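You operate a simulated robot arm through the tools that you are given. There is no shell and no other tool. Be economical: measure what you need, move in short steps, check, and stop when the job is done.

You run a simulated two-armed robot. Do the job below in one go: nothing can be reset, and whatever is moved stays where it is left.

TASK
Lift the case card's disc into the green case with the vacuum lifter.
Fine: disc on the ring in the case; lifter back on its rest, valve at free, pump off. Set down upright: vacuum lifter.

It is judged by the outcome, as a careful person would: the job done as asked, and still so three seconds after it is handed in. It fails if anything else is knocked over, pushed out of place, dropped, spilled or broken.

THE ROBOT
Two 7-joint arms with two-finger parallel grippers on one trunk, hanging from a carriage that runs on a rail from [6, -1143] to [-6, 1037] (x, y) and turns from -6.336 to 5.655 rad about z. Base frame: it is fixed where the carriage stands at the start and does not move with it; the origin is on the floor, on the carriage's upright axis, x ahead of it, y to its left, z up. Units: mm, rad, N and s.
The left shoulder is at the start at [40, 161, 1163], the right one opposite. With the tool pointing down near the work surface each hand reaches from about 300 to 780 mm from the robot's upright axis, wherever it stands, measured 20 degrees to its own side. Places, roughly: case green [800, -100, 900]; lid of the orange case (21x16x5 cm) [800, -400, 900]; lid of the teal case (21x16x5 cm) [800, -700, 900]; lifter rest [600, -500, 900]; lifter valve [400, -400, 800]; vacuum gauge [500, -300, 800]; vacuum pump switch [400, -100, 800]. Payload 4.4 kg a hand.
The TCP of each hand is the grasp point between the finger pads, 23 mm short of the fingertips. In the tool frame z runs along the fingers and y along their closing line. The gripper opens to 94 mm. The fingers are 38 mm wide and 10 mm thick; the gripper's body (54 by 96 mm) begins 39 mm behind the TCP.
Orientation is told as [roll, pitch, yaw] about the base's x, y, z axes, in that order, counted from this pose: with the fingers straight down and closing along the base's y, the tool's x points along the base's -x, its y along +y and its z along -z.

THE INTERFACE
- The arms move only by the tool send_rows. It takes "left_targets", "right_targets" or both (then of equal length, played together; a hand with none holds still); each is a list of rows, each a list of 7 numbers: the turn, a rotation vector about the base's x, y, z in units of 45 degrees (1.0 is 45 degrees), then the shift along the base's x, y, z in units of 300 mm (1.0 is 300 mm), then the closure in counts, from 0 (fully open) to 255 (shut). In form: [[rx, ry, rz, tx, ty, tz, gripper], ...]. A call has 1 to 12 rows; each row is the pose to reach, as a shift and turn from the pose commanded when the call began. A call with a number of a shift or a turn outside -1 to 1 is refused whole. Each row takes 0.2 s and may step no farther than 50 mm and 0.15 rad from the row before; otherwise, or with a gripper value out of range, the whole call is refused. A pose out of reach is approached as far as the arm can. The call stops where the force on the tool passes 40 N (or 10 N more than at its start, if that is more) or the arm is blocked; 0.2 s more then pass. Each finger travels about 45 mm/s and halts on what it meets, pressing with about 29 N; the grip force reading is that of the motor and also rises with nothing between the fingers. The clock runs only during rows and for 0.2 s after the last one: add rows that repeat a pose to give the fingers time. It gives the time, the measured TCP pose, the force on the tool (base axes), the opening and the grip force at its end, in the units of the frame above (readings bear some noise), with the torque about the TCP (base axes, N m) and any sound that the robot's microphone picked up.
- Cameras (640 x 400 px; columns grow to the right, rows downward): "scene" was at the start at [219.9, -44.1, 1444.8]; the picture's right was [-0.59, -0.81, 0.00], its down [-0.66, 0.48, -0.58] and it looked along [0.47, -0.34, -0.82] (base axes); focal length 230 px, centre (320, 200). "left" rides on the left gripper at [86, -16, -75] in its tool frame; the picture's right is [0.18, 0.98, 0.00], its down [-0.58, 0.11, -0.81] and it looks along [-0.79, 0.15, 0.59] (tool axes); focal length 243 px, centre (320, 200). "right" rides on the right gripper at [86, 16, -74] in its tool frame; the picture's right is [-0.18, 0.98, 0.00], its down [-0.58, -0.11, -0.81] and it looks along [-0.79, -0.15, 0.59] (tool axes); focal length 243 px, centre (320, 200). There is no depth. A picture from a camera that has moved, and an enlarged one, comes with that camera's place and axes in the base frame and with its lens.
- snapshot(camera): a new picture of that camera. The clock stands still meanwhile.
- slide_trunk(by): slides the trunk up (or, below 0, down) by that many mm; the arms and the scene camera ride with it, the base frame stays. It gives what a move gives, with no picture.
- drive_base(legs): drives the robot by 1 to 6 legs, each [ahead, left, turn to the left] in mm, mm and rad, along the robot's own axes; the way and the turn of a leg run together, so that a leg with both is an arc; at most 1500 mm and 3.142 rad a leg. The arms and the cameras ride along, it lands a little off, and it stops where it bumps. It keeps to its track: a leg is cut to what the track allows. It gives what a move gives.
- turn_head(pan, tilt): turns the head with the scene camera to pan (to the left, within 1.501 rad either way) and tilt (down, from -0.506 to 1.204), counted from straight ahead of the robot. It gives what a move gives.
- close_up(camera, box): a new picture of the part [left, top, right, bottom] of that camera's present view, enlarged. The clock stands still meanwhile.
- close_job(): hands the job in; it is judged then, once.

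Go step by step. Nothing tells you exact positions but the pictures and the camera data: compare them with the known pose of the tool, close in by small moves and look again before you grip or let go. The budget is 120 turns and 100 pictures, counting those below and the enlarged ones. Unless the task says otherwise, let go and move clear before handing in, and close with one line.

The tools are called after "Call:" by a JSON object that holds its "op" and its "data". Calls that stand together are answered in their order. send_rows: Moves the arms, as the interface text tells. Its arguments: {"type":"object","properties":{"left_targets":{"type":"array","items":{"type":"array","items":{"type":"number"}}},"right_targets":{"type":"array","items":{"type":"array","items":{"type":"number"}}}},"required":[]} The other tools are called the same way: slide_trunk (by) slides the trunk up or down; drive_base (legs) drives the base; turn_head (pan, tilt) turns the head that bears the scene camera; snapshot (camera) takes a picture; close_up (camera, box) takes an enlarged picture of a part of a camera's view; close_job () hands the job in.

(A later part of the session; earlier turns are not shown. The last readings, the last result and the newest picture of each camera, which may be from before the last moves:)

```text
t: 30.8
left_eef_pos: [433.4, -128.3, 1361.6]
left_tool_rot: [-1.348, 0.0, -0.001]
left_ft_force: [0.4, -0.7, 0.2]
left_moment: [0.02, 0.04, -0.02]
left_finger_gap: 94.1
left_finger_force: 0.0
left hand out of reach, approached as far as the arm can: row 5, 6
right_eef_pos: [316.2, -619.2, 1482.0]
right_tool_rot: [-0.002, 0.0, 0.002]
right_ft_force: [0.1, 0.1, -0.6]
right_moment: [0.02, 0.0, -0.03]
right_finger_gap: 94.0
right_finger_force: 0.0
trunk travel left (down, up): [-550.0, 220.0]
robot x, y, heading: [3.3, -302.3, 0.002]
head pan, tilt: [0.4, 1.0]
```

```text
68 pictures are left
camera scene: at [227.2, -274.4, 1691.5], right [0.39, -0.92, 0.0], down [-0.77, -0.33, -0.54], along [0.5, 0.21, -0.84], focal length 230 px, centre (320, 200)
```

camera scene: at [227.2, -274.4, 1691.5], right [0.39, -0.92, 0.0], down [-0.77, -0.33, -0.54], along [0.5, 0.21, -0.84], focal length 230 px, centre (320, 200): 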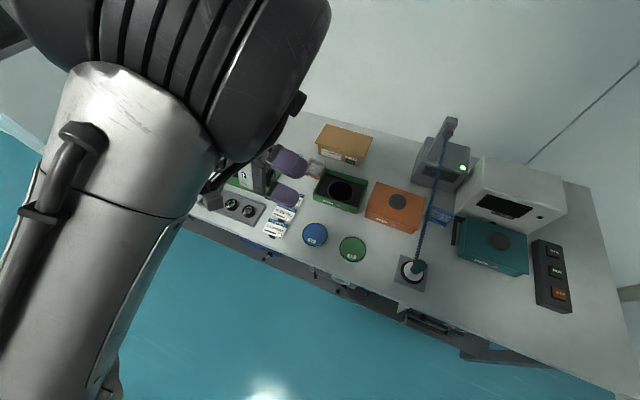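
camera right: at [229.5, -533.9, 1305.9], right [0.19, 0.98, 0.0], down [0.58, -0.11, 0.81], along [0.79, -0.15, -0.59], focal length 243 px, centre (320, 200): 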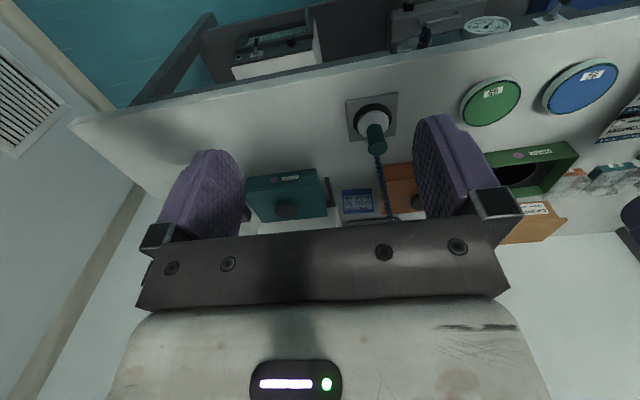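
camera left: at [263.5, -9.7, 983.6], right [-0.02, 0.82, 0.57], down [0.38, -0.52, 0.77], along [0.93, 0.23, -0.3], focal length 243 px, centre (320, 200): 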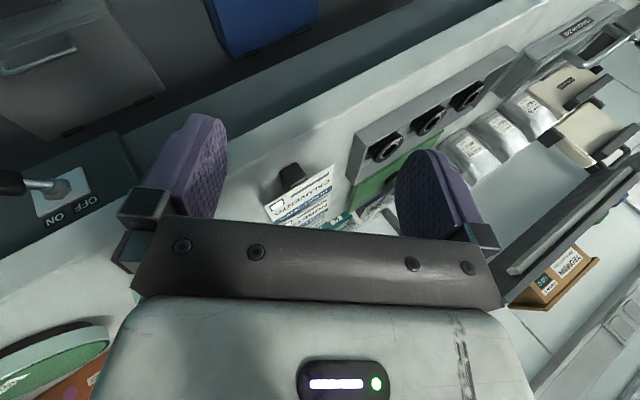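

The elbow is out to the left now. I square the tool again while moving to the centre.

Call:
{"op": "send_rows", "data": {"left_targets": [[0.143, 0, 0, 0, -0.05, 0, 0], [0.286, 0, 0, 0, -0.1, 0, 0], [0.429, 0, 0, 0, -0.15, 0, 0], [0.572, 0, 0, 0, -0.2, 0, 0], [0.715, 0, 0, 0, -0.25, 0, 0], [0.858, 0, 0, 0, -0.3, 0, 0]]}}

Call:
{"op": "send_rows", "data": {"left_targets": [[0.143, 0, 0, 0, -0.05, 0, 0], [0.286, 0, 0, 0, -0.1, 0, 0], [0.429, 0, 0, 0, -0.15, 0, 0], [0.572, 0, 0, 0, -0.2, 0, 0], [0.715, 0, 0, 0, -0.25, 0, 0], [0.858, 0, 0, 0, -0.3, 0, 0]]}}

Call:
{"op": "slide_trunk", "data": {"by": -250}}

Call:
{"op": "turn_head", "data": {"pan": -0.2, "tilt": 1.05}}

Call:
{"op": "snapshot", "data": {"camera": "scene"}}

```text
t: 32.2
left_eef_pos: [454.0, -93.3, 1350.8]
left_tool_rot: [-0.726, 0.049, 0.027]
left_ft_force: [0.3, -0.4, -0.4]
left_moment: [-0.03, -0.01, -0.02]
left_finger_gap: 94.1
left_finger_force: 0.1
left hand out of reach, approached as far as the arm can: row 2, 3, 4, 5, 6
right_eef_pos: [316.1, -619.4, 1483.3]
right_tool_rot: [-0.002, -0.001, 0.001]
right_ft_force: [0.3, -1.3, 0.4]
right_moment: [-0.02, -0.04, 0.0]
right_finger_gap: 94.0
right_finger_force: 0.1
trunk travel left (down, up): [-550.0, 220.0]
robot x, y, heading: [3.0, -302.2, 0.005]
head pan, tilt: [0.4, 1.0]
```

```text
t: 33.6
left_eef_pos: [531.7, -25.0, 1378.9]
left_tool_rot: [-0.063, 0.019, 0.025]
left_ft_force: [0.7, 0.0, 0.3]
left_moment: [-0.01, 0.01, -0.02]
left_finger_gap: 93.9
left_finger_force: 0.1
left hand out of reach, approached as far as the arm can: row 1, 2, 3, 4, 5, 6
right_eef_pos: [316.8, -617.6, 1481.9]
right_tool_rot: [-0.002, -0.001, 0.002]
right_ft_force: [-0.8, 0.0, -0.2]
right_moment: [-0.02, -0.02, 0.0]
right_finger_gap: 93.7
right_finger_force: 0.0
trunk travel left (down, up): [-550.0, 220.0]
robot x, y, heading: [1.5, -299.8, 0.007]
head pan, tilt: [0.4, 1.0]
```

```text
t: 36.2
left_eef_pos: [532.2, -26.0, 1132.6]
left_tool_rot: [-0.068, 0.012, 0.024]
left_ft_force: [-0.7, 0.0, 0.2]
left_moment: [0.01, -0.03, 0.01]
left_finger_gap: 94.0
left_finger_force: 0.1
right_eef_pos: [317.2, -618.0, 1232.6]
right_tool_rot: [-0.003, 0.0, 0.002]
right_ft_force: [1.1, 0.5, 1.4]
right_moment: [0.0, -0.03, 0.0]
right_finger_gap: 93.9
right_finger_force: 0.0
trunk travel left (down, up): [-300.0, 470.0]
robot x, y, heading: [-0.4, -300.3, 0.002]
head pan, tilt: [0.4, 1.0]
```

```text
t: 37.2
left_eef_pos: [531.7, -25.2, 1132.1]
left_tool_rot: [-0.067, 0.011, 0.024]
left_ft_force: [-0.1, 0.2, -0.4]
left_moment: [-0.01, 0.02, 0.0]
left_finger_gap: 94.1
left_finger_force: 0.0
right_eef_pos: [318.3, -618.9, 1232.5]
right_tool_rot: [-0.003, 0.0, 0.003]
right_ft_force: [-0.2, -0.9, -0.8]
right_moment: [-0.01, -0.01, 0.0]
right_finger_gap: 94.1
right_finger_force: 0.2
trunk travel left (down, up): [-300.0, 470.0]
robot x, y, heading: [0.4, -303.9, 0.002]
head pan, tilt: [-0.201, 1.051]
```

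```text
67 pictures are left
camera scene: at [228.2, -314.6, 1438.1], right [-0.2, -0.98, 0.0], down [-0.85, 0.17, -0.5], along [0.49, -0.1, -0.87], focal length 230 px, centre (320, 200)
```

scene: 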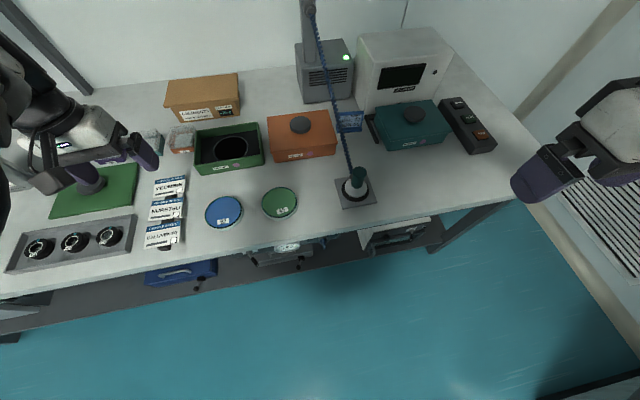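

Call:
{"op": "send_rows", "data": {"left_targets": [[0.04, -0.01, -0.01, -0.04, -0.14, -0.02, 0], [0.085, -0.015, -0.03, -0.08, -0.28, -0.05, 0], [0.085, -0.015, -0.03, -0.12, -0.42, -0.07, 0], [0.085, -0.015, -0.03, -0.16, -0.56, -0.1, 0], [0.085, -0.015, -0.03, -0.2, -0.7, -0.13, 0], [0.085, -0.015, -0.03, -0.24, -0.84, -0.15, 0], [0.085, -0.015, -0.03, -0.27, -0.98, -0.17, 0]]}}

Call:
{"op": "send_rows", "data": {"left_targets": [[0, 0, 0, -0.0, -0.12, -0.02, 0], [0, 0, 0, 0, -0.24, -0.05, 0], [0, 0, 0, 0, -0.36, -0.07, 0], [0, 0, 0, 0, -0.48, -0.07, 0]]}}

Call:
{"op": "snapshot", "data": {"camera": "left"}}

Call:
{"op": "snapshot", "data": {"camera": "scene"}}

```text
t: 38.8
left_eef_pos: [697.7, -260.3, 1136.1]
left_tool_rot: [0.031, -0.006, -0.02]
left_ft_force: [1.0, 0.4, -0.7]
left_moment: [0.02, 0.02, 0.0]
left_finger_gap: 94.3
left_finger_force: 0.1
left hand out of reach, approached as far as the arm can: row 1, 2, 3, 4, 5, 6, 7
right_eef_pos: [319.5, -620.6, 1233.9]
right_tool_rot: [-0.004, -0.001, 0.004]
right_ft_force: [0.3, -0.5, 0.6]
right_moment: [0.03, 0.04, -0.02]
right_finger_gap: 94.2
right_finger_force: 0.0
trunk travel left (down, up): [-300.0, 470.0]
robot x, y, heading: [-0.1, -302.4, 0.002]
head pan, tilt: [-0.201, 1.051]
```

```text
t: 39.8
left_eef_pos: [679.9, -333.5, 1113.2]
left_tool_rot: [0.029, -0.009, -0.022]
left_ft_force: [0.8, -0.3, 0.1]
left_moment: [0.03, 0.0, -0.03]
left_finger_gap: 94.3
left_finger_force: 0.0
left hand out of reach, approached as far as the arm can: row 1, 2, 3, 4
right_eef_pos: [317.7, -618.3, 1232.8]
right_tool_rot: [-0.002, 0.0, 0.002]
right_ft_force: [0.7, 0.6, -0.4]
right_moment: [-0.02, -0.01, -0.02]
right_finger_gap: 94.2
right_finger_force: 0.1
trunk travel left (down, up): [-300.0, 470.0]
robot x, y, heading: [-1.5, -298.8, -0.001]
head pan, tilt: [-0.201, 1.051]
```

```text
66 pictures are left
camera left: at [591.4, -349.4, 1188.3], right [-0.16, 0.99, 0.03], down [0.58, 0.07, 0.81], along [0.8, 0.15, -0.58], focal length 243 px, centre (320, 200)
```

left: 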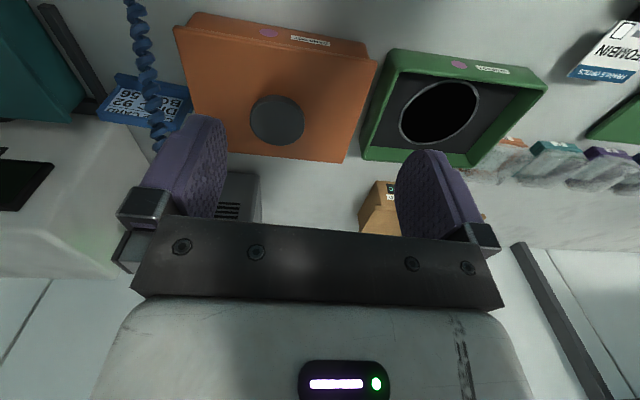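

```text
65 pictures are left
camera scene: at [228.1, -314.7, 1438.1], right [-0.2, -0.98, 0.0], down [-0.85, 0.17, -0.5], along [0.49, -0.1, -0.87], focal length 230 px, centre (320, 200)
```

scene: 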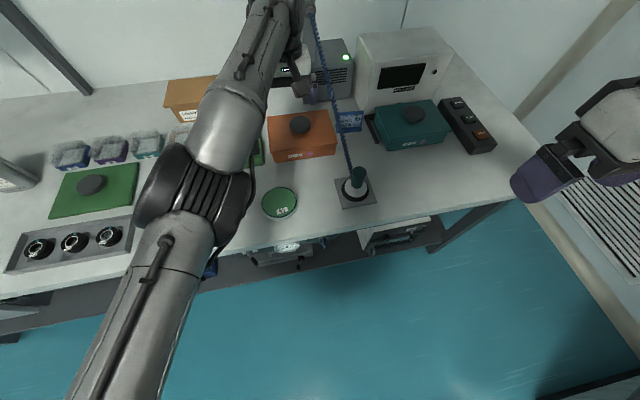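

The left arm stays cramped, so I'll park it to the left and do all the work with the right arm, letting go of the standing lifter when the valve must be turned.

Call:
{"op": "send_rows", "data": {"left_targets": [[0, 0, 0, -0.03, 0.12, 0.05, 0], [0, 0, 0, -0.1, 0.25, 0.08, 0], [0, 0, 0, -0.17, 0.38, 0.1, 0], [0, 0, 0, -0.24, 0.51, 0.12, 0], [0, 0, 0, -0.31, 0.64, 0.14, 0], [0, 0, 0, -0.38, 0.77, 0.16, 0], [0, 0, 0, -0.45, 0.9, 0.18, 0], [0, 0, 0, -0.52, 1.0, 0.2, 0]]}}

Call:
{"op": "send_rows", "data": {"left_targets": [[0, 0, 0, -0.06, 0.15, 0, 0], [0, 0, 0, -0.12, 0.3, 0, 0], [0, 0, 0, -0.18, 0.45, 0, 0], [0, 0, 0, -0.22, 0.6, 0, 0], [0, 0, 0, -0.26, 0.75, 0, 0], [0, 0, 0, -0.3, 0.9, 0, 0], [0, 0, 0, -0.4, 1.0, 0, 0]]}}

Call:
{"op": "snapshot", "data": {"camera": "scene"}}

```text
t: 41.6
left_eef_pos: [700.6, -21.0, 1239.6]
left_tool_rot: [0.031, -0.008, -0.026]
left_ft_force: [-0.6, -0.4, 0.1]
left_moment: [0.0, 0.02, -0.02]
left_finger_gap: 94.1
left_finger_force: 0.1
left hand out of reach, approached as far as the arm can: row 1, 2, 3, 4, 5, 6, 7, 8
right_eef_pos: [316.3, -618.2, 1233.2]
right_tool_rot: [-0.001, -0.002, 0.001]
right_ft_force: [0.0, -0.1, 0.1]
right_moment: [0.01, -0.01, 0.03]
right_finger_gap: 93.9
right_finger_force: 0.0
trunk travel left (down, up): [-300.0, 470.0]
robot x, y, heading: [4.7, -298.7, 0.001]
head pan, tilt: [-0.201, 1.051]
```

```text
t: 43.2
left_eef_pos: [598.8, 286.8, 1247.3]
left_tool_rot: [0.03, -0.007, -0.022]
left_ft_force: [0.6, -0.3, 0.6]
left_moment: [-0.03, 0.02, -0.01]
left_finger_gap: 93.9
left_finger_force: 0.1
left hand out of reach, approached as far as the arm can: row 1, 2, 3, 4, 5, 6, 7
right_eef_pos: [317.4, -616.9, 1231.7]
right_tool_rot: [0.001, -0.001, 0.002]
right_ft_force: [0.3, -0.3, 0.3]
right_moment: [-0.02, 0.02, -0.03]
right_finger_gap: 94.2
right_finger_force: 0.1
trunk travel left (down, up): [-300.0, 470.0]
robot x, y, heading: [2.2, -301.3, 0.0]
head pan, tilt: [-0.201, 1.051]
```

```text
64 pictures are left
camera scene: at [228.0, -314.2, 1438.0], right [-0.2, -0.98, 0.0], down [-0.85, 0.17, -0.5], along [0.49, -0.1, -0.87], focal length 230 px, centre (320, 200)
```

scene: 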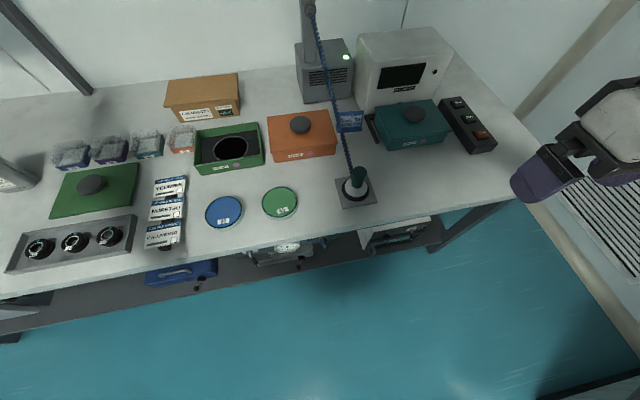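

Left hand is parked high at left. Now the right hand approaches the lifter for a closer look.

Call:
{"op": "send_rows", "data": {"right_targets": [[0, 0, 0, 0.09, 0.08, -0.1, 0], [0, 0, 0, 0.18, 0.16, -0.2, 0], [0, 0, 0, 0.27, 0.24, -0.3, 0], [0, 0, 0, 0.36, 0.32, -0.4, 0], [0, 0, 0, 0.44, 0.4, -0.5, 0]]}}

Call:
{"op": "snapshot", "data": {"camera": "right"}}

Call:
{"op": "close_up", "data": {"camera": "scene", "box": [310, 140, 400, 220]}}

```text
t: 44.4
left_eef_pos: [599.9, 287.3, 1249.1]
left_tool_rot: [0.028, -0.007, -0.024]
left_ft_force: [-0.2, 0.3, 0.4]
left_moment: [0.0, 0.03, 0.02]
left_finger_gap: 94.2
left_finger_force: 0.1
right_eef_pos: [450.0, -497.2, 1081.5]
right_tool_rot: [0.001, -0.001, 0.002]
right_ft_force: [-0.5, 0.3, 0.0]
right_moment: [0.0, 0.0, 0.04]
right_finger_gap: 94.3
right_finger_force: 0.0
trunk travel left (down, up): [-300.0, 470.0]
robot x, y, heading: [-0.8, -300.1, -0.001]
head pan, tilt: [-0.201, 1.051]
```

```text
63 pictures are left
camera right: at [363.8, -479.8, 1155.5], right [0.18, 0.98, 0.0], down [0.58, -0.11, 0.81], along [0.79, -0.15, -0.59], focal length 243 px, centre (320, 200)
```

right: 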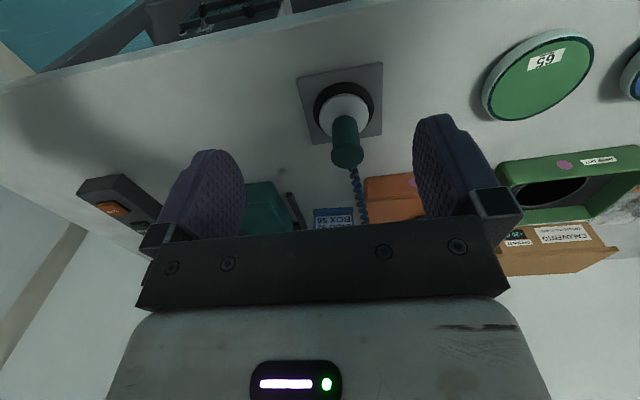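

```text
5.00 times, centred on (355, 180) of scene
camera zoom: at [228.2, -314.0, 1438.2], right [-0.2, -0.98, 0.0], down [-0.85, 0.17, -0.5], along [0.49, -0.1, -0.87], focal length 1150 px, centre (145, 300)
```

zoom: 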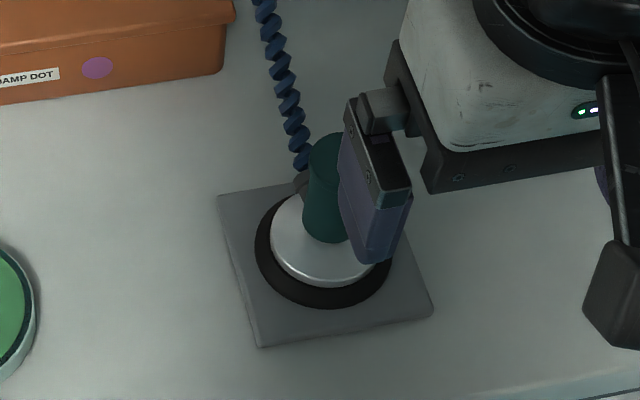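

The lifter stands at about (563, −488) with its handle top near z 955. I move above it and check.

Call:
{"op": "send_rows", "data": {"right_targets": [[0, 0, 0, 0.1, 0.01, -0.06, 0], [0, 0, 0, 0.2, 0.02, -0.12, 0], [0, 0, 0, 0.3, 0.03, -0.18, 0], [0, 0, 0, 0.377, 0.03, -0.23, 0]]}}

Call:
{"op": "snapshot", "data": {"camera": "right"}}

Call:
{"op": "close_up", "data": {"camera": "scene", "box": [290, 120, 420, 220]}}

```text
t: 45.4
left_eef_pos: [599.5, 285.9, 1248.7]
left_tool_rot: [0.031, -0.006, -0.023]
left_ft_force: [-0.5, -0.2, 0.8]
left_moment: [0.0, 0.01, -0.04]
left_finger_gap: 94.0
left_finger_force: 0.1
right_eef_pos: [564.4, -489.1, 1013.4]
right_tool_rot: [0.0, 0.001, 0.002]
right_ft_force: [0.4, -0.4, -0.6]
right_moment: [0.02, 0.01, 0.01]
right_finger_gap: 93.9
right_finger_force: 0.1
trunk travel left (down, up): [-300.0, 470.0]
robot x, y, heading: [2.9, -298.6, -0.003]
head pan, tilt: [-0.201, 1.051]
```

```text
61 pictures are left
camera right: at [477.1, -473.2, 1086.6], right [0.18, 0.98, 0.0], down [0.58, -0.11, 0.81], along [0.79, -0.15, -0.59], focal length 243 px, centre (320, 200)
```

right: 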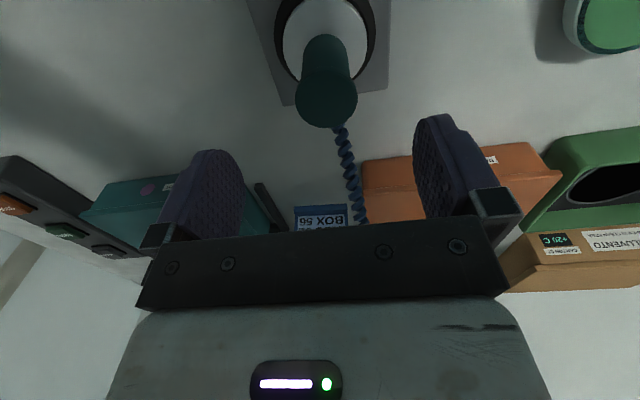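

```text
4.00 times, centred on (355, 170) of scene
camera zoom: at [228.2, -314.5, 1438.1], right [-0.2, -0.98, 0.0], down [-0.85, 0.17, -0.5], along [0.49, -0.1, -0.87], focal length 920 px, centre (180, 320)
```

zoom: 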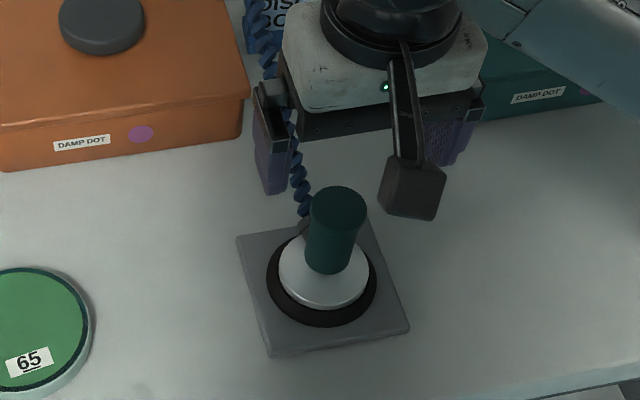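

Call:
{"op": "send_rows", "data": {"right_targets": [[0, 0, 0, -0.027, 0.01, -0.1, 0], [0, 0, 0, -0.027, 0.01, -0.2, 0], [0, 0, 0, -0.027, 0.01, -0.3, 0]]}}

Call:
{"op": "snapshot", "data": {"camera": "right"}}

Call:
{"op": "close_up", "data": {"camera": "scene", "box": [290, 120, 420, 220]}}

```text
t: 46.2
left_eef_pos: [598.4, 286.0, 1247.8]
left_tool_rot: [0.03, -0.007, -0.021]
left_ft_force: [-0.2, -0.9, -0.2]
left_moment: [0.0, 0.01, 0.0]
left_finger_gap: 94.1
left_finger_force: 0.1
right_eef_pos: [554.2, -486.7, 922.9]
right_tool_rot: [-0.001, 0.001, 0.004]
right_ft_force: [-0.2, 0.6, 0.2]
right_moment: [0.0, -0.03, -0.01]
right_finger_gap: 94.0
right_finger_force: 0.0
trunk travel left (down, up): [-300.0, 470.0]
robot x, y, heading: [-0.1, -298.7, 0.006]
head pan, tilt: [-0.201, 1.051]
```

```text
59 pictures are left
camera right: at [467.3, -469.8, 996.3], right [0.18, 0.98, 0.0], down [0.58, -0.11, 0.81], along [0.79, -0.15, -0.59], focal length 243 px, centre (320, 200)
```

right: 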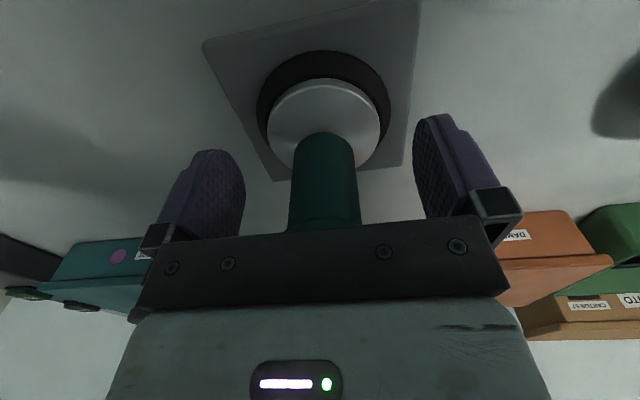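

```text
4.00 times, centred on (355, 170) of scene
camera zoom: at [227.7, -314.5, 1438.0], right [-0.2, -0.98, 0.0], down [-0.85, 0.17, -0.5], along [0.49, -0.1, -0.87], focal length 920 px, centre (180, 320)
```

zoom: 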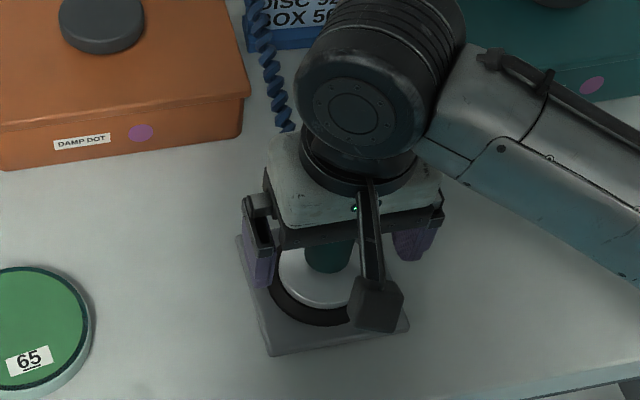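

The handle is centred between the fingers; I close and lift slightly.

Call:
{"op": "send_rows", "data": {"right_targets": [[0, 0, 0, 0, 0, 0, 200], [0, 0, 0, 0, 0, 0, 200], [0, 0, 0, 0, 0, 0, 200], [0, 0, 0, 0, 0, 0, 230], [0, 0, 0, 0, 0, 0, 230], [0, 0, 0, 0, 0, 0, 230]]}}

Call:
{"op": "send_rows", "data": {"right_targets": [[0, 0, 0, 0, 0, 0.03, 230], [0, 0, 0, 0, 0, 0.08, 230], [0, 0, 0, 0, 0, 0.13, 230], [0, 0, 0, 0, 0, 0.2, 230], [0, 0, 0, 0, 0, 0.27, 230]]}}

Call:
{"op": "snapshot", "data": {"camera": "right"}}

Call:
{"op": "close_up", "data": {"camera": "scene", "box": [290, 120, 420, 220]}}

```text
t: 47.6
left_eef_pos: [600.1, 285.6, 1249.3]
left_tool_rot: [0.029, -0.007, -0.022]
left_ft_force: [-0.3, -0.3, 0.8]
left_moment: [-0.02, 0.01, 0.01]
left_finger_gap: 94.2
left_finger_force: 0.1
right_eef_pos: [554.7, -486.7, 922.9]
right_tool_rot: [-0.003, -0.001, 0.002]
right_ft_force: [0.6, 1.5, -0.2]
right_moment: [0.03, -0.1, -0.01]
right_finger_gap: 36.1
right_finger_force: 29.2
trunk travel left (down, up): [-300.0, 470.0]
robot x, y, heading: [-0.6, -301.2, -0.001]
head pan, tilt: [-0.201, 1.051]
```

```text
t: 48.8
left_eef_pos: [598.7, 286.3, 1248.3]
left_tool_rot: [0.029, -0.005, -0.023]
left_ft_force: [-0.4, 0.5, 0.1]
left_moment: [-0.01, 0.02, -0.02]
left_finger_gap: 94.0
left_finger_force: 0.0
right_eef_pos: [553.9, -487.2, 1003.9]
right_tool_rot: [-0.002, 0.0, 0.003]
right_ft_force: [-0.3, -0.3, -2.0]
right_moment: [0.03, 0.02, 0.01]
right_finger_gap: 36.0
right_finger_force: 29.3
trunk travel left (down, up): [-300.0, 470.0]
robot x, y, heading: [-1.0, -302.4, 0.003]
head pan, tilt: [-0.201, 1.051]
```

```text
57 pictures are left
camera right: at [467.4, -471.1, 1078.0], right [0.18, 0.98, 0.0], down [0.58, -0.11, 0.81], along [0.79, -0.15, -0.59], focal length 243 px, centre (320, 200)
```

right: 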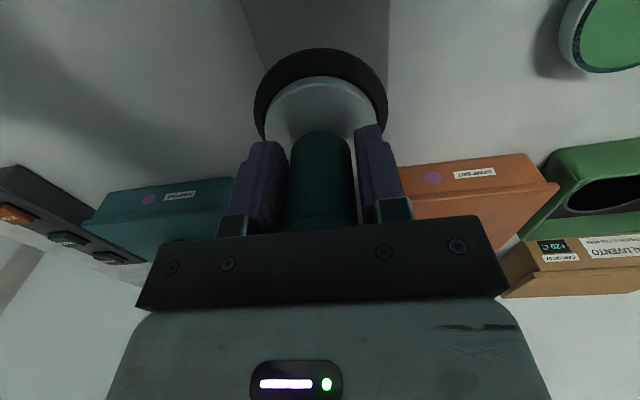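

```text
4.00 times, centred on (355, 170) of scene
camera zoom: at [228.3, -314.7, 1438.1], right [-0.2, -0.98, 0.0], down [-0.85, 0.17, -0.5], along [0.49, -0.1, -0.87], focal length 920 px, centre (180, 320)
```

zoom: 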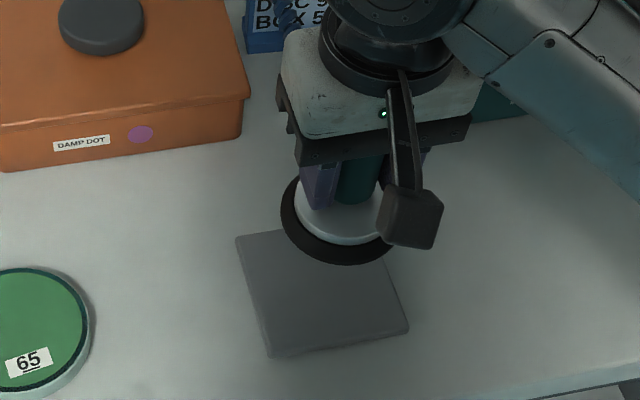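

The lifter is held by its handle (rest pose TCP 554.5, −486.7, 922.9). I drive left 100 mm and swing the lifter towards the blue disc.

Call:
{"op": "drive_base", "data": {"legs": [[0, 100, 0]]}}

Call:
{"op": "send_rows", "data": {"right_targets": [[0, 0, 0, -0.03, 0.13, 0, 230], [0, 0, 0, -0.06, 0.26, 0, 230], [0, 0, 0, -0.09, 0.39, 0, 230], [0, 0, 0, -0.12, 0.52, 0, 230], [0, 0, 0, -0.15, 0.65, 0, 230]]}}

Call:
{"op": "snapshot", "data": {"camera": "right"}}

Call:
{"op": "snapshot", "data": {"camera": "scene"}}

```text
t: 49.9
left_eef_pos: [599.0, 386.5, 1248.6]
left_tool_rot: [0.03, -0.007, -0.023]
left_ft_force: [0.3, -0.5, 0.4]
left_moment: [-0.01, 0.02, 0.03]
left_finger_gap: 93.9
left_finger_force: 0.1
right_eef_pos: [552.3, -387.6, 1004.1]
right_tool_rot: [-0.002, 0.0, 0.002]
right_ft_force: [-0.3, -0.3, -1.9]
right_moment: [-0.03, 0.0, 0.01]
right_finger_gap: 36.1
right_finger_force: 28.8
trunk travel left (down, up): [-300.0, 470.0]
robot x, y, heading: [0.1, -201.2, -0.0]
head pan, tilt: [-0.201, 1.051]
```

```text
t: 51.1
left_eef_pos: [598.2, 388.4, 1248.7]
left_tool_rot: [0.031, -0.008, -0.023]
left_ft_force: [0.4, -0.3, -0.3]
left_moment: [0.0, -0.04, -0.01]
left_finger_gap: 94.1
left_finger_force: 0.1
right_eef_pos: [507.9, -189.1, 1002.1]
right_tool_rot: [0.001, 0.0, 0.003]
right_ft_force: [0.8, 1.0, -1.9]
right_moment: [-0.02, 0.02, -0.01]
right_finger_gap: 36.0
right_finger_force: 28.7
trunk travel left (down, up): [-300.0, 470.0]
robot x, y, heading: [0.4, -196.1, 0.002]
head pan, tilt: [-0.201, 1.051]
```

```text
55 pictures are left
camera right: at [420.0, -172.4, 1076.0], right [0.18, 0.98, 0.0], down [0.58, -0.11, 0.81], along [0.79, -0.15, -0.59], focal length 243 px, centre (320, 200)
```

right: 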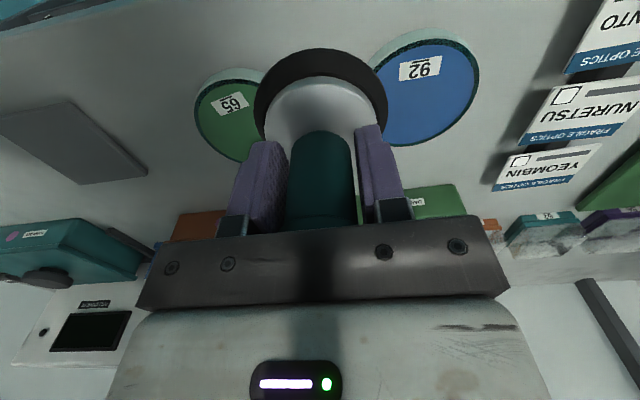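

```text
54 pictures are left
camera scene: at [227.5, -213.3, 1438.1], right [-0.2, -0.98, 0.0], down [-0.85, 0.17, -0.5], along [0.49, -0.1, -0.87], focal length 230 px, centre (320, 200)
```

scene: 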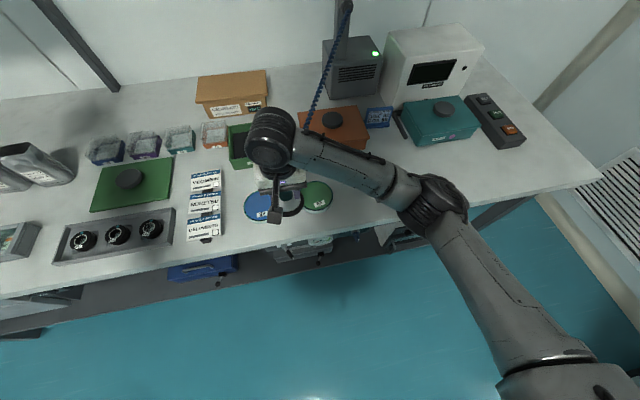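

Call:
{"op": "close_up", "data": {"camera": "right", "box": [340, 10, 520, 160]}}

Call:
{"op": "close_up", "data": {"camera": "scene", "box": [200, 110, 360, 240]}}

```text
2.67 times, centred on (430, 85) of right
camera zoom: at [420.0, -172.4, 1076.0], right [0.18, 0.98, 0.0], down [0.58, -0.11, 0.81], along [0.79, -0.15, -0.59], focal length 647 px, centre (27, 507)
```

zoom: 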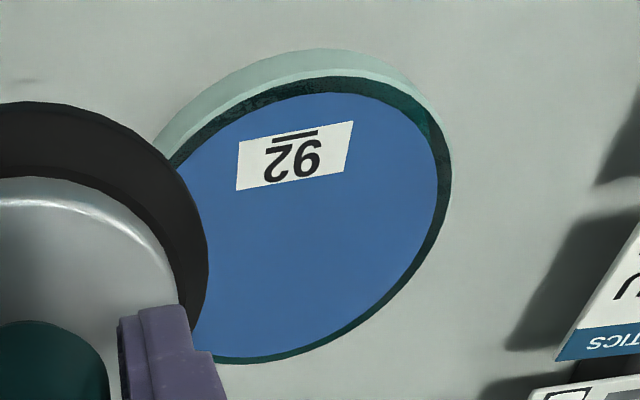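

```text
3.08 times, centred on (280, 175) of scene
camera zoom: at [227.5, -213.3, 1438.1], right [-0.2, -0.98, 0.0], down [-0.85, 0.17, -0.5], along [0.49, -0.1, -0.87], focal length 707 px, centre (443, 277)
```

zoom: 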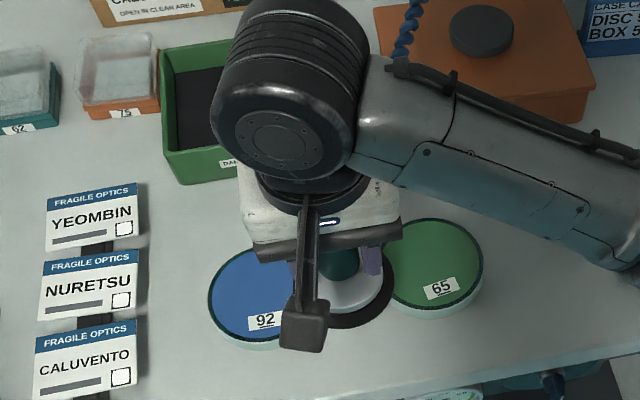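

Disc 92 centre is about (555, −109). I move over it and descend to just above.

Call:
{"op": "send_rows", "data": {"right_targets": [[0, 0, 0, 0.08, 0.13, 0, 230], [0, 0, 0, 0.155, 0.267, 0, 230], [0, 0, 0, 0.155, 0.267, -0.08, 230], [0, 0, 0, 0.155, 0.267, -0.15, 230]]}}

Call:
{"op": "snapshot", "data": {"camera": "right"}}

Call:
{"op": "close_up", "data": {"camera": "scene", "box": [200, 110, 360, 240]}}

```text
t: 52.1
left_eef_pos: [598.2, 386.1, 1248.0]
left_tool_rot: [0.031, -0.007, -0.022]
left_ft_force: [-0.4, -0.8, 0.0]
left_moment: [-0.03, 0.01, 0.0]
left_finger_gap: 94.0
left_finger_force: 0.0
right_eef_pos: [553.8, -110.2, 957.5]
right_tool_rot: [0.0, 0.001, 0.002]
right_ft_force: [-0.5, 0.6, -1.8]
right_moment: [-0.01, 0.01, -0.01]
right_finger_gap: 36.2
right_finger_force: 29.3
trunk travel left (down, up): [-300.0, 470.0]
robot x, y, heading: [4.8, -198.0, -0.002]
head pan, tilt: [-0.201, 1.051]
```

```text
51 pictures are left
camera right: at [467.4, -94.0, 1031.0], right [0.18, 0.98, 0.0], down [0.58, -0.11, 0.81], along [0.79, -0.15, -0.59], focal length 243 px, centre (320, 200)
```

right: 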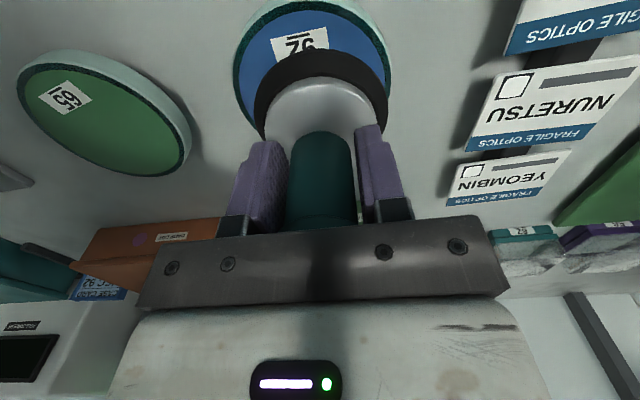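

```text
3.08 times, centred on (280, 175) of scene
camera zoom: at [227.4, -213.8, 1438.1], right [-0.2, -0.98, 0.0], down [-0.85, 0.17, -0.5], along [0.49, -0.1, -0.87], focal length 707 px, centre (443, 277)
```

zoom: 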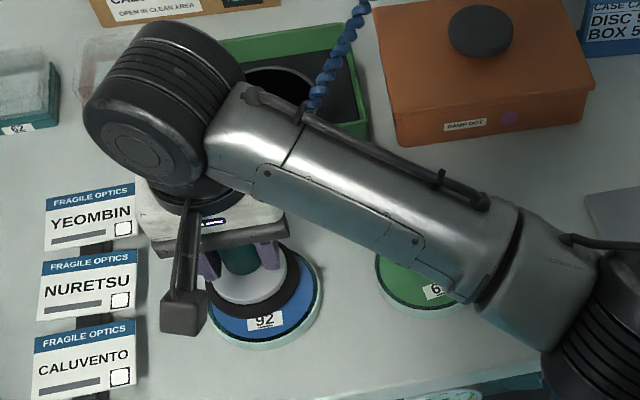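

Call:
{"op": "send_rows", "data": {"right_targets": [[0, 0, 0, 0.0, -0.012, -0.015, 230], [0, 0, 0, 0.0, -0.012, -0.03, 230], [0, 0, 0, 0.0, -0.012, -0.04, 230], [0, 0, 0, 0, -0.012, -0.05, 230]]}}

Call:
{"op": "snapshot", "data": {"camera": "right"}}

```text
t: 53.1
left_eef_pos: [597.0, 386.8, 1248.6]
left_tool_rot: [0.028, -0.007, -0.023]
left_ft_force: [0.7, 1.3, -0.1]
left_moment: [0.02, 0.0, 0.03]
left_finger_gap: 94.2
left_finger_force: 0.1
right_eef_pos: [553.7, -117.2, 942.7]
right_tool_rot: [0.0, 0.0, 0.003]
right_ft_force: [-0.1, 0.0, -2.6]
right_moment: [-0.03, 0.0, -0.05]
right_finger_gap: 36.2
right_finger_force: 29.1
trunk travel left (down, up): [-300.0, 470.0]
robot x, y, heading: [2.4, -201.1, 0.002]
head pan, tilt: [-0.201, 1.051]
```

```text
49 pictures are left
camera right: at [467.8, -99.4, 1016.8], right [0.18, 0.98, 0.0], down [0.58, -0.11, 0.81], along [0.79, -0.15, -0.59], focal length 243 px, centre (320, 200)
```

right: 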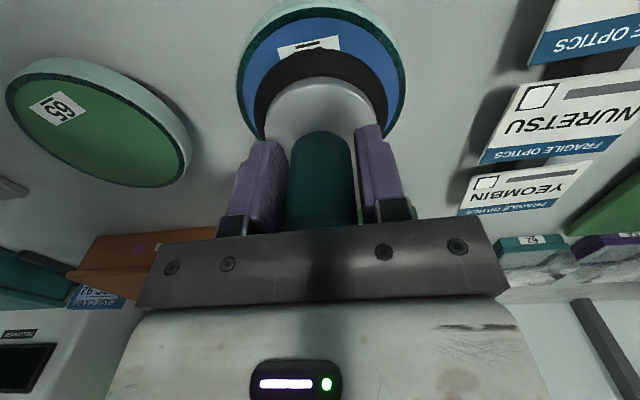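

Call:
{"op": "close_up", "data": {"camera": "right", "box": [220, 0, 420, 140]}}

Call:
{"op": "close_up", "data": {"camera": "scene", "box": [230, 170, 310, 230]}}

```text
2.86 times, centred on (320, 70) of right
camera zoom: at [467.8, -99.4, 1016.8], right [0.18, 0.98, 0.0], down [0.58, -0.11, 0.81], along [0.79, -0.15, -0.59], focal length 693 px, centre (320, 571)
```

zoom: 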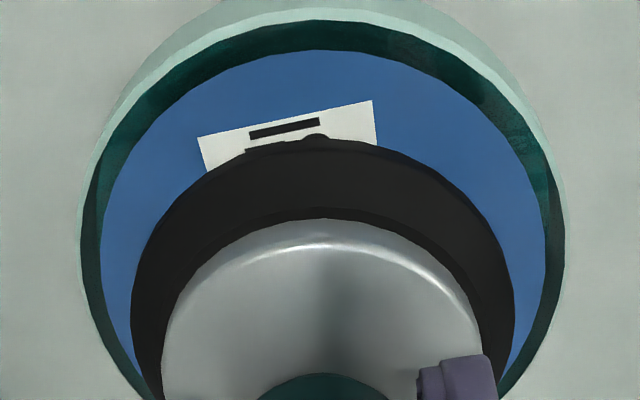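

```text
6.67 times, centred on (270, 200) of scene
camera zoom: at [227.4, -214.2, 1438.1], right [-0.2, -0.98, 0.0], down [-0.85, 0.17, -0.5], along [0.49, -0.1, -0.87], focal length 1533 px, centre (653, 200)
```

zoom: 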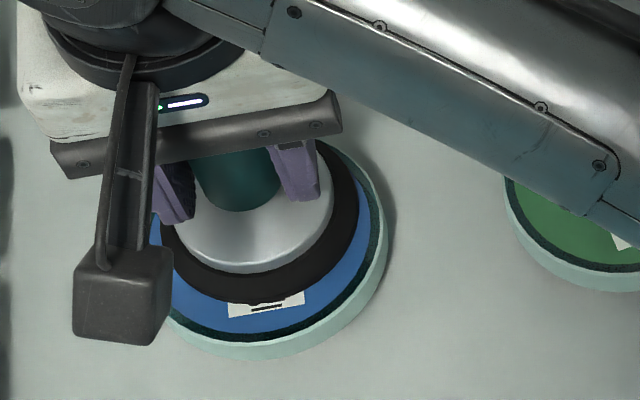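

The pad sits about 6 mm too far +x relative to the disc; I correct and lower to contact.

Call:
{"op": "send_rows", "data": {"right_targets": [[0, 0, 0, -0.02, 0, 0, 230], [0, 0, 0, -0.02, 0, -0.007, 230], [0, 0, 0, -0.02, 0, -0.014, 230], [0, 0, 0, -0.02, 0, -0.02, 230]]}}

Call:
{"op": "close_up", "data": {"camera": "right", "box": [220, 0, 420, 140]}}

```text
t: 54.1
left_eef_pos: [599.2, 385.5, 1248.2]
left_tool_rot: [0.03, -0.006, -0.023]
left_ft_force: [0.1, 0.5, 0.2]
left_moment: [0.01, 0.01, -0.02]
left_finger_gap: 94.0
left_finger_force: 0.1
right_eef_pos: [548.6, -115.4, 943.0]
right_tool_rot: [0.0, -0.003, 0.002]
right_ft_force: [-6.8, -4.2, 21.4]
right_moment: [0.06, 0.01, 0.02]
right_finger_gap: 36.1
right_finger_force: 28.4
trunk travel left (down, up): [-300.0, 470.0]
robot x, y, heading: [1.0, -199.1, 0.008]
head pan, tilt: [-0.201, 1.051]
```

```text
2.86 times, centred on (320, 70) of right
camera zoom: at [462.0, -99.1, 1014.4], right [0.18, 0.98, 0.0], down [0.58, -0.11, 0.81], along [0.8, -0.14, -0.59], focal length 693 px, centre (320, 571)
```

zoom: 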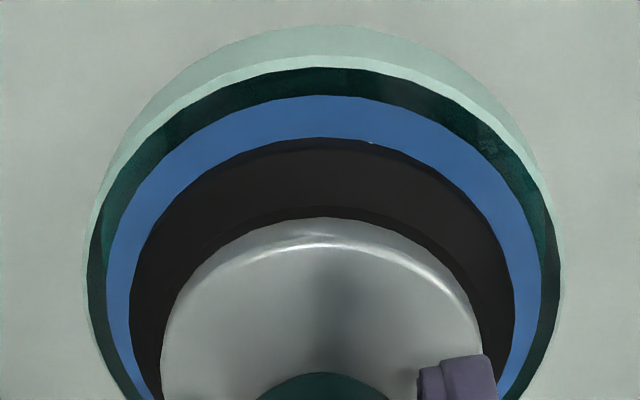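

Concentric and in contact. I relax the pressure, open the fingers and check that the lifter stands.

Call:
{"op": "send_rows", "data": {"right_targets": [[0, 0, 0, 0, 0, 0.007, 230], [0, 0, 0, 0, 0, 0.014, 230], [0, 0, 0, 0, 0, 0.014, 160], [0, 0, 0, 0, 0, 0.014, 120], [0, 0, 0, 0, 0, 0.014, 60], [0, 0, 0, 0, 0, 0.014, 0], [0, 0, 0, 0, 0, 0.014, 0]]}}

Call:
{"op": "snapshot", "data": {"camera": "right"}}

```text
t: 55.7
left_eef_pos: [598.5, 386.0, 1248.9]
left_tool_rot: [0.029, -0.009, -0.022]
left_ft_force: [0.4, 0.6, 0.2]
left_moment: [0.02, 0.0, -0.02]
left_finger_gap: 93.9
left_finger_force: 0.1
right_eef_pos: [549.8, -116.3, 942.0]
right_tool_rot: [-0.002, 0.001, 0.001]
right_ft_force: [0.1, 0.2, -0.1]
right_moment: [-0.01, 0.0, 0.01]
right_finger_gap: 94.2
right_finger_force: 0.1
trunk travel left (down, up): [-300.0, 470.0]
robot x, y, heading: [3.0, -199.1, 0.0]
head pan, tilt: [-0.201, 1.051]
```

```text
45 pictures are left
camera right: at [462.0, -99.4, 1015.9], right [0.18, 0.98, 0.0], down [0.58, -0.11, 0.81], along [0.79, -0.15, -0.59], focal length 243 px, centre (320, 200)
```

right: 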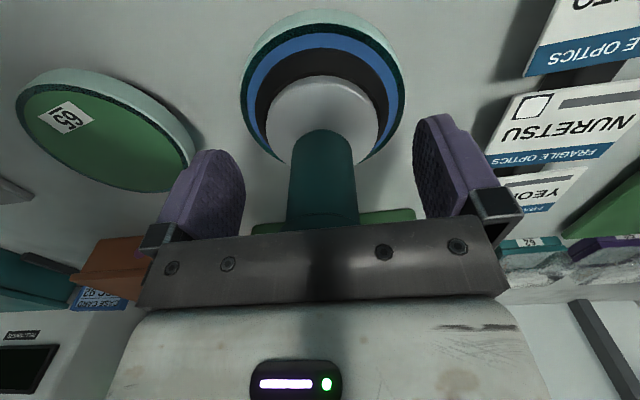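

The lifter stands on the disc by itself. I go straight up, back off, and tilt the right hand for the valve.

Call:
{"op": "send_rows", "data": {"right_targets": [[0, 0, 0, 0, 0, 0.12, 0], [0, 0, 0, 0, 0, 0.26, 0], [0, 0, 0, 0, 0, 0.4, 0], [0, 0, 0, -0.14, -0.05, 0.4, 0], [0, 0, 0, -0.26, -0.15, 0.4, 0], [0, 0, 0, -0.38, -0.25, 0.4, 0], [0, 0, 0, -0.48, -0.36, 0.38, 0], [0, 0, 0, -0.55, -0.48, 0.33, 0], [0, 0, 0, -0.62, -0.6, 0.28, 0], [0, 0, 0, -0.68, -0.72, 0.22, 0], [0, 0, 0, -0.7, -0.84, 0.16, 0]]}}

Call:
{"op": "send_rows", "data": {"right_targets": [[0, -0.167, 0, 0, 0, -0.03, 0], [0, -0.333, 0, 0, 0, -0.06, 0], [0, -0.5, 0, 0, 0, -0.1, 0], [0, -0.667, 0, 0, 0, -0.15, 0], [0, -0.833, 0, 0, 0, -0.2, 0], [0, -1, 0, 0, 0, -0.25, 0]]}}

Call:
{"op": "send_rows", "data": {"right_targets": [[0, -0.167, 0, 0, 0, -0.12, 0], [0, -0.333, 0, 0, 0, -0.24, 0], [0, -0.333, 0, 0, 0, -0.38, 0]]}}

Call:
{"op": "snapshot", "data": {"camera": "right"}}

```text
t: 58.1
left_eef_pos: [597.8, 385.2, 1247.4]
left_tool_rot: [0.028, -0.008, -0.024]
left_ft_force: [-0.9, 0.4, 1.0]
left_moment: [0.03, -0.01, -0.02]
left_finger_gap: 94.3
left_finger_force: 0.0
right_eef_pos: [338.5, -371.7, 989.7]
right_tool_rot: [-0.005, 0.0, 0.003]
right_ft_force: [-0.4, -0.3, 0.2]
right_moment: [0.01, -0.03, -0.01]
right_finger_gap: 94.2
right_finger_force: 0.0
trunk travel left (down, up): [-300.0, 470.0]
robot x, y, heading: [2.2, -198.9, 0.002]
head pan, tilt: [-0.201, 1.051]
```

```text
t: 59.5
left_eef_pos: [597.0, 385.9, 1247.8]
left_tool_rot: [0.029, -0.007, -0.024]
left_ft_force: [0.8, 0.4, -0.7]
left_moment: [-0.01, -0.02, 0.0]
left_finger_gap: 94.1
left_finger_force: 0.1
right_eef_pos: [372.0, -354.2, 888.5]
right_tool_rot: [-0.001, -0.786, 0.003]
right_ft_force: [0.6, -1.0, -0.7]
right_moment: [-0.03, 0.03, -0.01]
right_finger_gap: 93.8
right_finger_force: 0.0
right hand out of reach, approached as far as the arm can: row 2, 3, 4, 5, 6
trunk travel left (down, up): [-300.0, 470.0]
robot x, y, heading: [4.7, -198.9, 0.002]
head pan, tilt: [-0.201, 1.051]
```

```text
t: 60.3
left_eef_pos: [597.4, 387.8, 1248.7]
left_tool_rot: [0.027, -0.007, -0.023]
left_ft_force: [0.0, 0.1, 0.6]
left_moment: [-0.01, -0.02, -0.01]
left_finger_gap: 93.9
left_finger_force: 0.1
right_eef_pos: [372.3, -352.8, 775.3]
right_tool_rot: [-0.004, -1.047, 0.004]
right_ft_force: [-0.7, -0.6, -0.2]
right_moment: [0.0, -0.02, -0.02]
right_finger_gap: 94.0
right_finger_force: 0.1
trunk travel left (down, up): [-300.0, 470.0]
robot x, y, heading: [-0.2, -198.4, 0.003]
head pan, tilt: [-0.201, 1.051]
```

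```text
44 pictures are left
camera right: at [263.8, -335.9, 737.5], right [0.09, 0.98, 0.16], down [-0.41, -0.11, 0.91], along [0.91, -0.15, 0.39], focal length 243 px, centre (320, 200)
```

right: 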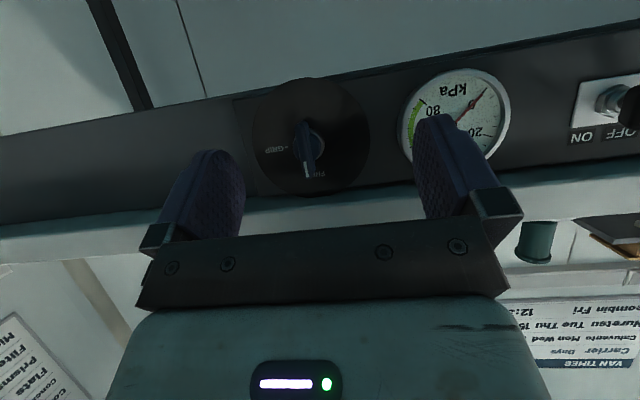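

The valve pivot is at about y −368, z 771, pointer at FREE. I align and move in with the fingers half-open.

Call:
{"op": "send_rows", "data": {"right_targets": [[0, 0, 0, 0.0, -0.05, 0.016, 100], [0, 0, 0, 0.08, -0.05, 0.016, 100], [0, 0, 0, 0.08, -0.05, 0.016, 100], [0, 0, 0, 0.08, -0.05, 0.016, 100]]}}

Call:
{"op": "snapshot", "data": {"camera": "right"}}

```text
t: 61.3
left_eef_pos: [600.5, 387.2, 1249.0]
left_tool_rot: [0.03, -0.008, -0.023]
left_ft_force: [0.0, 0.1, -0.5]
left_moment: [0.01, -0.02, -0.01]
left_finger_gap: 94.0
left_finger_force: 0.1
right_eef_pos: [397.9, -368.8, 782.4]
right_tool_rot: [-0.004, -1.048, 0.006]
right_ft_force: [0.2, -0.6, -0.7]
right_moment: [0.02, 0.01, -0.02]
right_finger_gap: 57.1
right_finger_force: 0.0
trunk travel left (down, up): [-300.0, 470.0]
robot x, y, heading: [-0.3, -202.1, 0.001]
head pan, tilt: [-0.201, 1.051]
```

```text
43 pictures are left
camera right: at [290.0, -351.9, 743.0], right [0.09, 0.98, 0.16], down [-0.41, -0.11, 0.91], along [0.91, -0.15, 0.39], focal length 243 px, centre (320, 200)
```

right: 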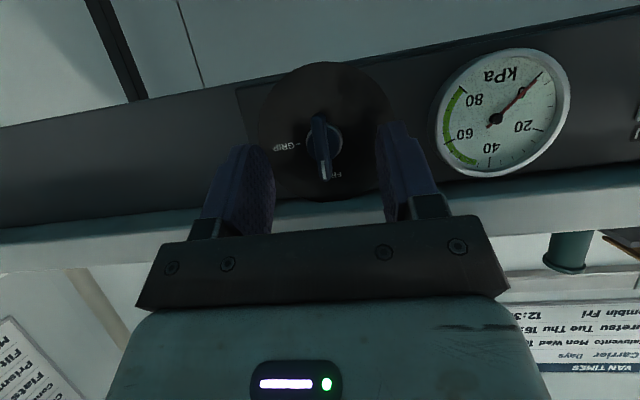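

Call:
{"op": "send_rows", "data": {"right_targets": [[0, 0, 0, 0.05, 0.0, -0.006, 100], [0, 0, 0, 0.09, 0.0, -0.008, 100], [0, 0, 0, 0.09, 0.0, -0.008, 180], [0, 0, 0, 0.09, 0.0, -0.008, 255], [0, 0, 0, 0.09, 0.0, -0.008, 255], [0, 0, 0, 0.09, 0.0, -0.008, 255]]}}

Call:
{"op": "snapshot", "data": {"camera": "right"}}

```text
t: 62.7
left_eef_pos: [598.2, 385.9, 1247.4]
left_tool_rot: [0.03, -0.007, -0.024]
left_ft_force: [-0.4, -0.3, -0.5]
left_moment: [0.02, 0.0, -0.02]
left_finger_gap: 94.1
left_finger_force: 0.1
right_eef_pos: [425.1, -371.7, 780.1]
right_tool_rot: [-0.008, -1.047, 0.005]
right_ft_force: [0.6, -3.1, -3.2]
right_moment: [0.29, -0.16, 0.26]
right_finger_gap: 8.5
right_finger_force: 44.6
trunk travel left (down, up): [-300.0, 470.0]
robot x, y, heading: [-0.4, -204.3, 0.003]
head pan, tilt: [-0.201, 1.051]
```

```text
42 pictures are left
camera right: at [316.6, -353.9, 740.2], right [0.09, 0.98, 0.16], down [-0.41, -0.11, 0.91], along [0.91, -0.15, 0.39], focal length 243 px, centre (320, 200)
```

right: 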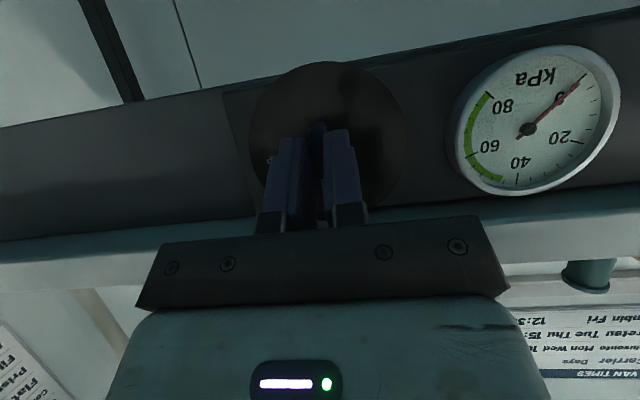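

The blade is gripped. I turn 45° about +x (top towards −y, GRIP) and check.

Call:
{"op": "send_rows", "data": {"right_targets": [[0.167, 0, 0, 0, -0.0039, -0.0003, 255], [0.333, 0, 0, 0, -0.0078, -0.001, 255], [0.5, 0, 0, 0, -0.0115, -0.0023, 255], [0.667, 0, 0, 0, -0.015, -0.004, 255], [0.833, 0, 0, 0, -0.0183, -0.0062, 255], [1, 0, 0, 0, -0.0212, -0.0088, 255]]}}

Call:
{"op": "snapshot", "data": {"camera": "right"}}

```text
t: 64.1
left_eef_pos: [598.0, 388.2, 1249.2]
left_tool_rot: [0.03, -0.006, -0.023]
left_ft_force: [-0.6, -0.1, 0.0]
left_moment: [0.02, 0.01, -0.01]
left_finger_gap: 94.2
left_finger_force: 0.0
right_eef_pos: [424.2, -372.2, 778.3]
right_tool_rot: [1.113, -0.659, -0.888]
right_ft_force: [-3.0, 8.6, 11.6]
right_moment: [0.07, 0.65, 0.96]
right_finger_gap: 8.3
right_finger_force: 44.5
trunk travel left (down, up): [-300.0, 470.0]
robot x, y, heading: [0.3, -201.6, 0.002]
head pan, tilt: [-0.201, 1.051]
```

```text
41 pictures are left
camera right: at [316.5, -335.2, 761.4], right [0.09, 0.58, 0.81], down [-0.41, -0.72, 0.56], along [0.91, -0.38, 0.17], focal length 243 px, centre (320, 200)
```

right: 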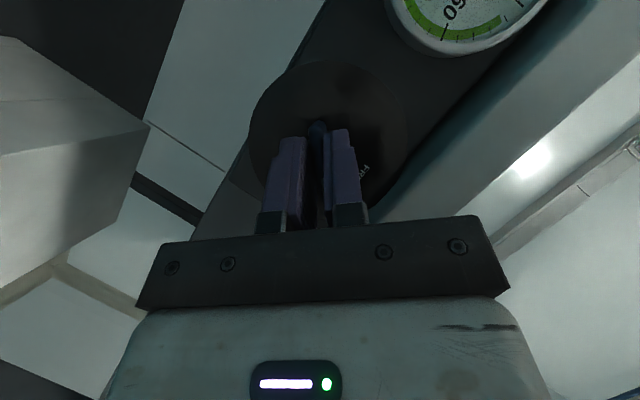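

Call:
{"op": "send_rows", "data": {"right_targets": [[0.167, 0, 0, 0, 0.003, 0.002, 255], [0.333, 0, 0, 0, 0.003, 0.001, 255], [0.5, 0, 0, 0, 0.003, -0.001, 255], [0.667, 0, 0, 0, 0.002, -0.004, 255], [0.833, 0, 0, 0, 0.002, -0.007, 255], [1, 0, 0, 0, 0.002, -0.01, 255], [1, 0, 0, 0, 0.002, -0.01, 255]]}}

Call:
{"op": "snapshot", "data": {"camera": "right"}}

```text
t: 65.7
left_eef_pos: [599.1, 386.6, 1249.4]
left_tool_rot: [0.031, -0.006, -0.022]
left_ft_force: [0.7, 0.1, -0.1]
left_moment: [0.03, 0.0, -0.04]
left_finger_gap: 94.1
left_finger_force: 0.1
right_eef_pos: [424.6, -375.2, 774.3]
right_tool_rot: [1.574, -0.001, -1.048]
right_ft_force: [-4.8, 5.5, 16.8]
right_moment: [0.08, -0.09, -0.27]
right_finger_gap: 8.4
right_finger_force: 44.5
trunk travel left (down, up): [-300.0, 470.0]
robot x, y, heading: [2.7, -197.9, 0.007]
head pan, tilt: [-0.201, 1.051]
```

```text
40 pictures are left
camera right: at [316.6, -336.8, 789.8], right [0.09, -0.16, 0.98], down [-0.41, -0.91, -0.11], along [0.91, -0.39, -0.15], focal length 243 px, centre (320, 200)
```

right: 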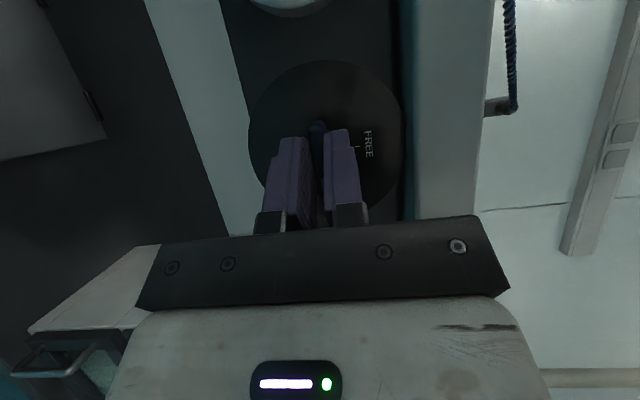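

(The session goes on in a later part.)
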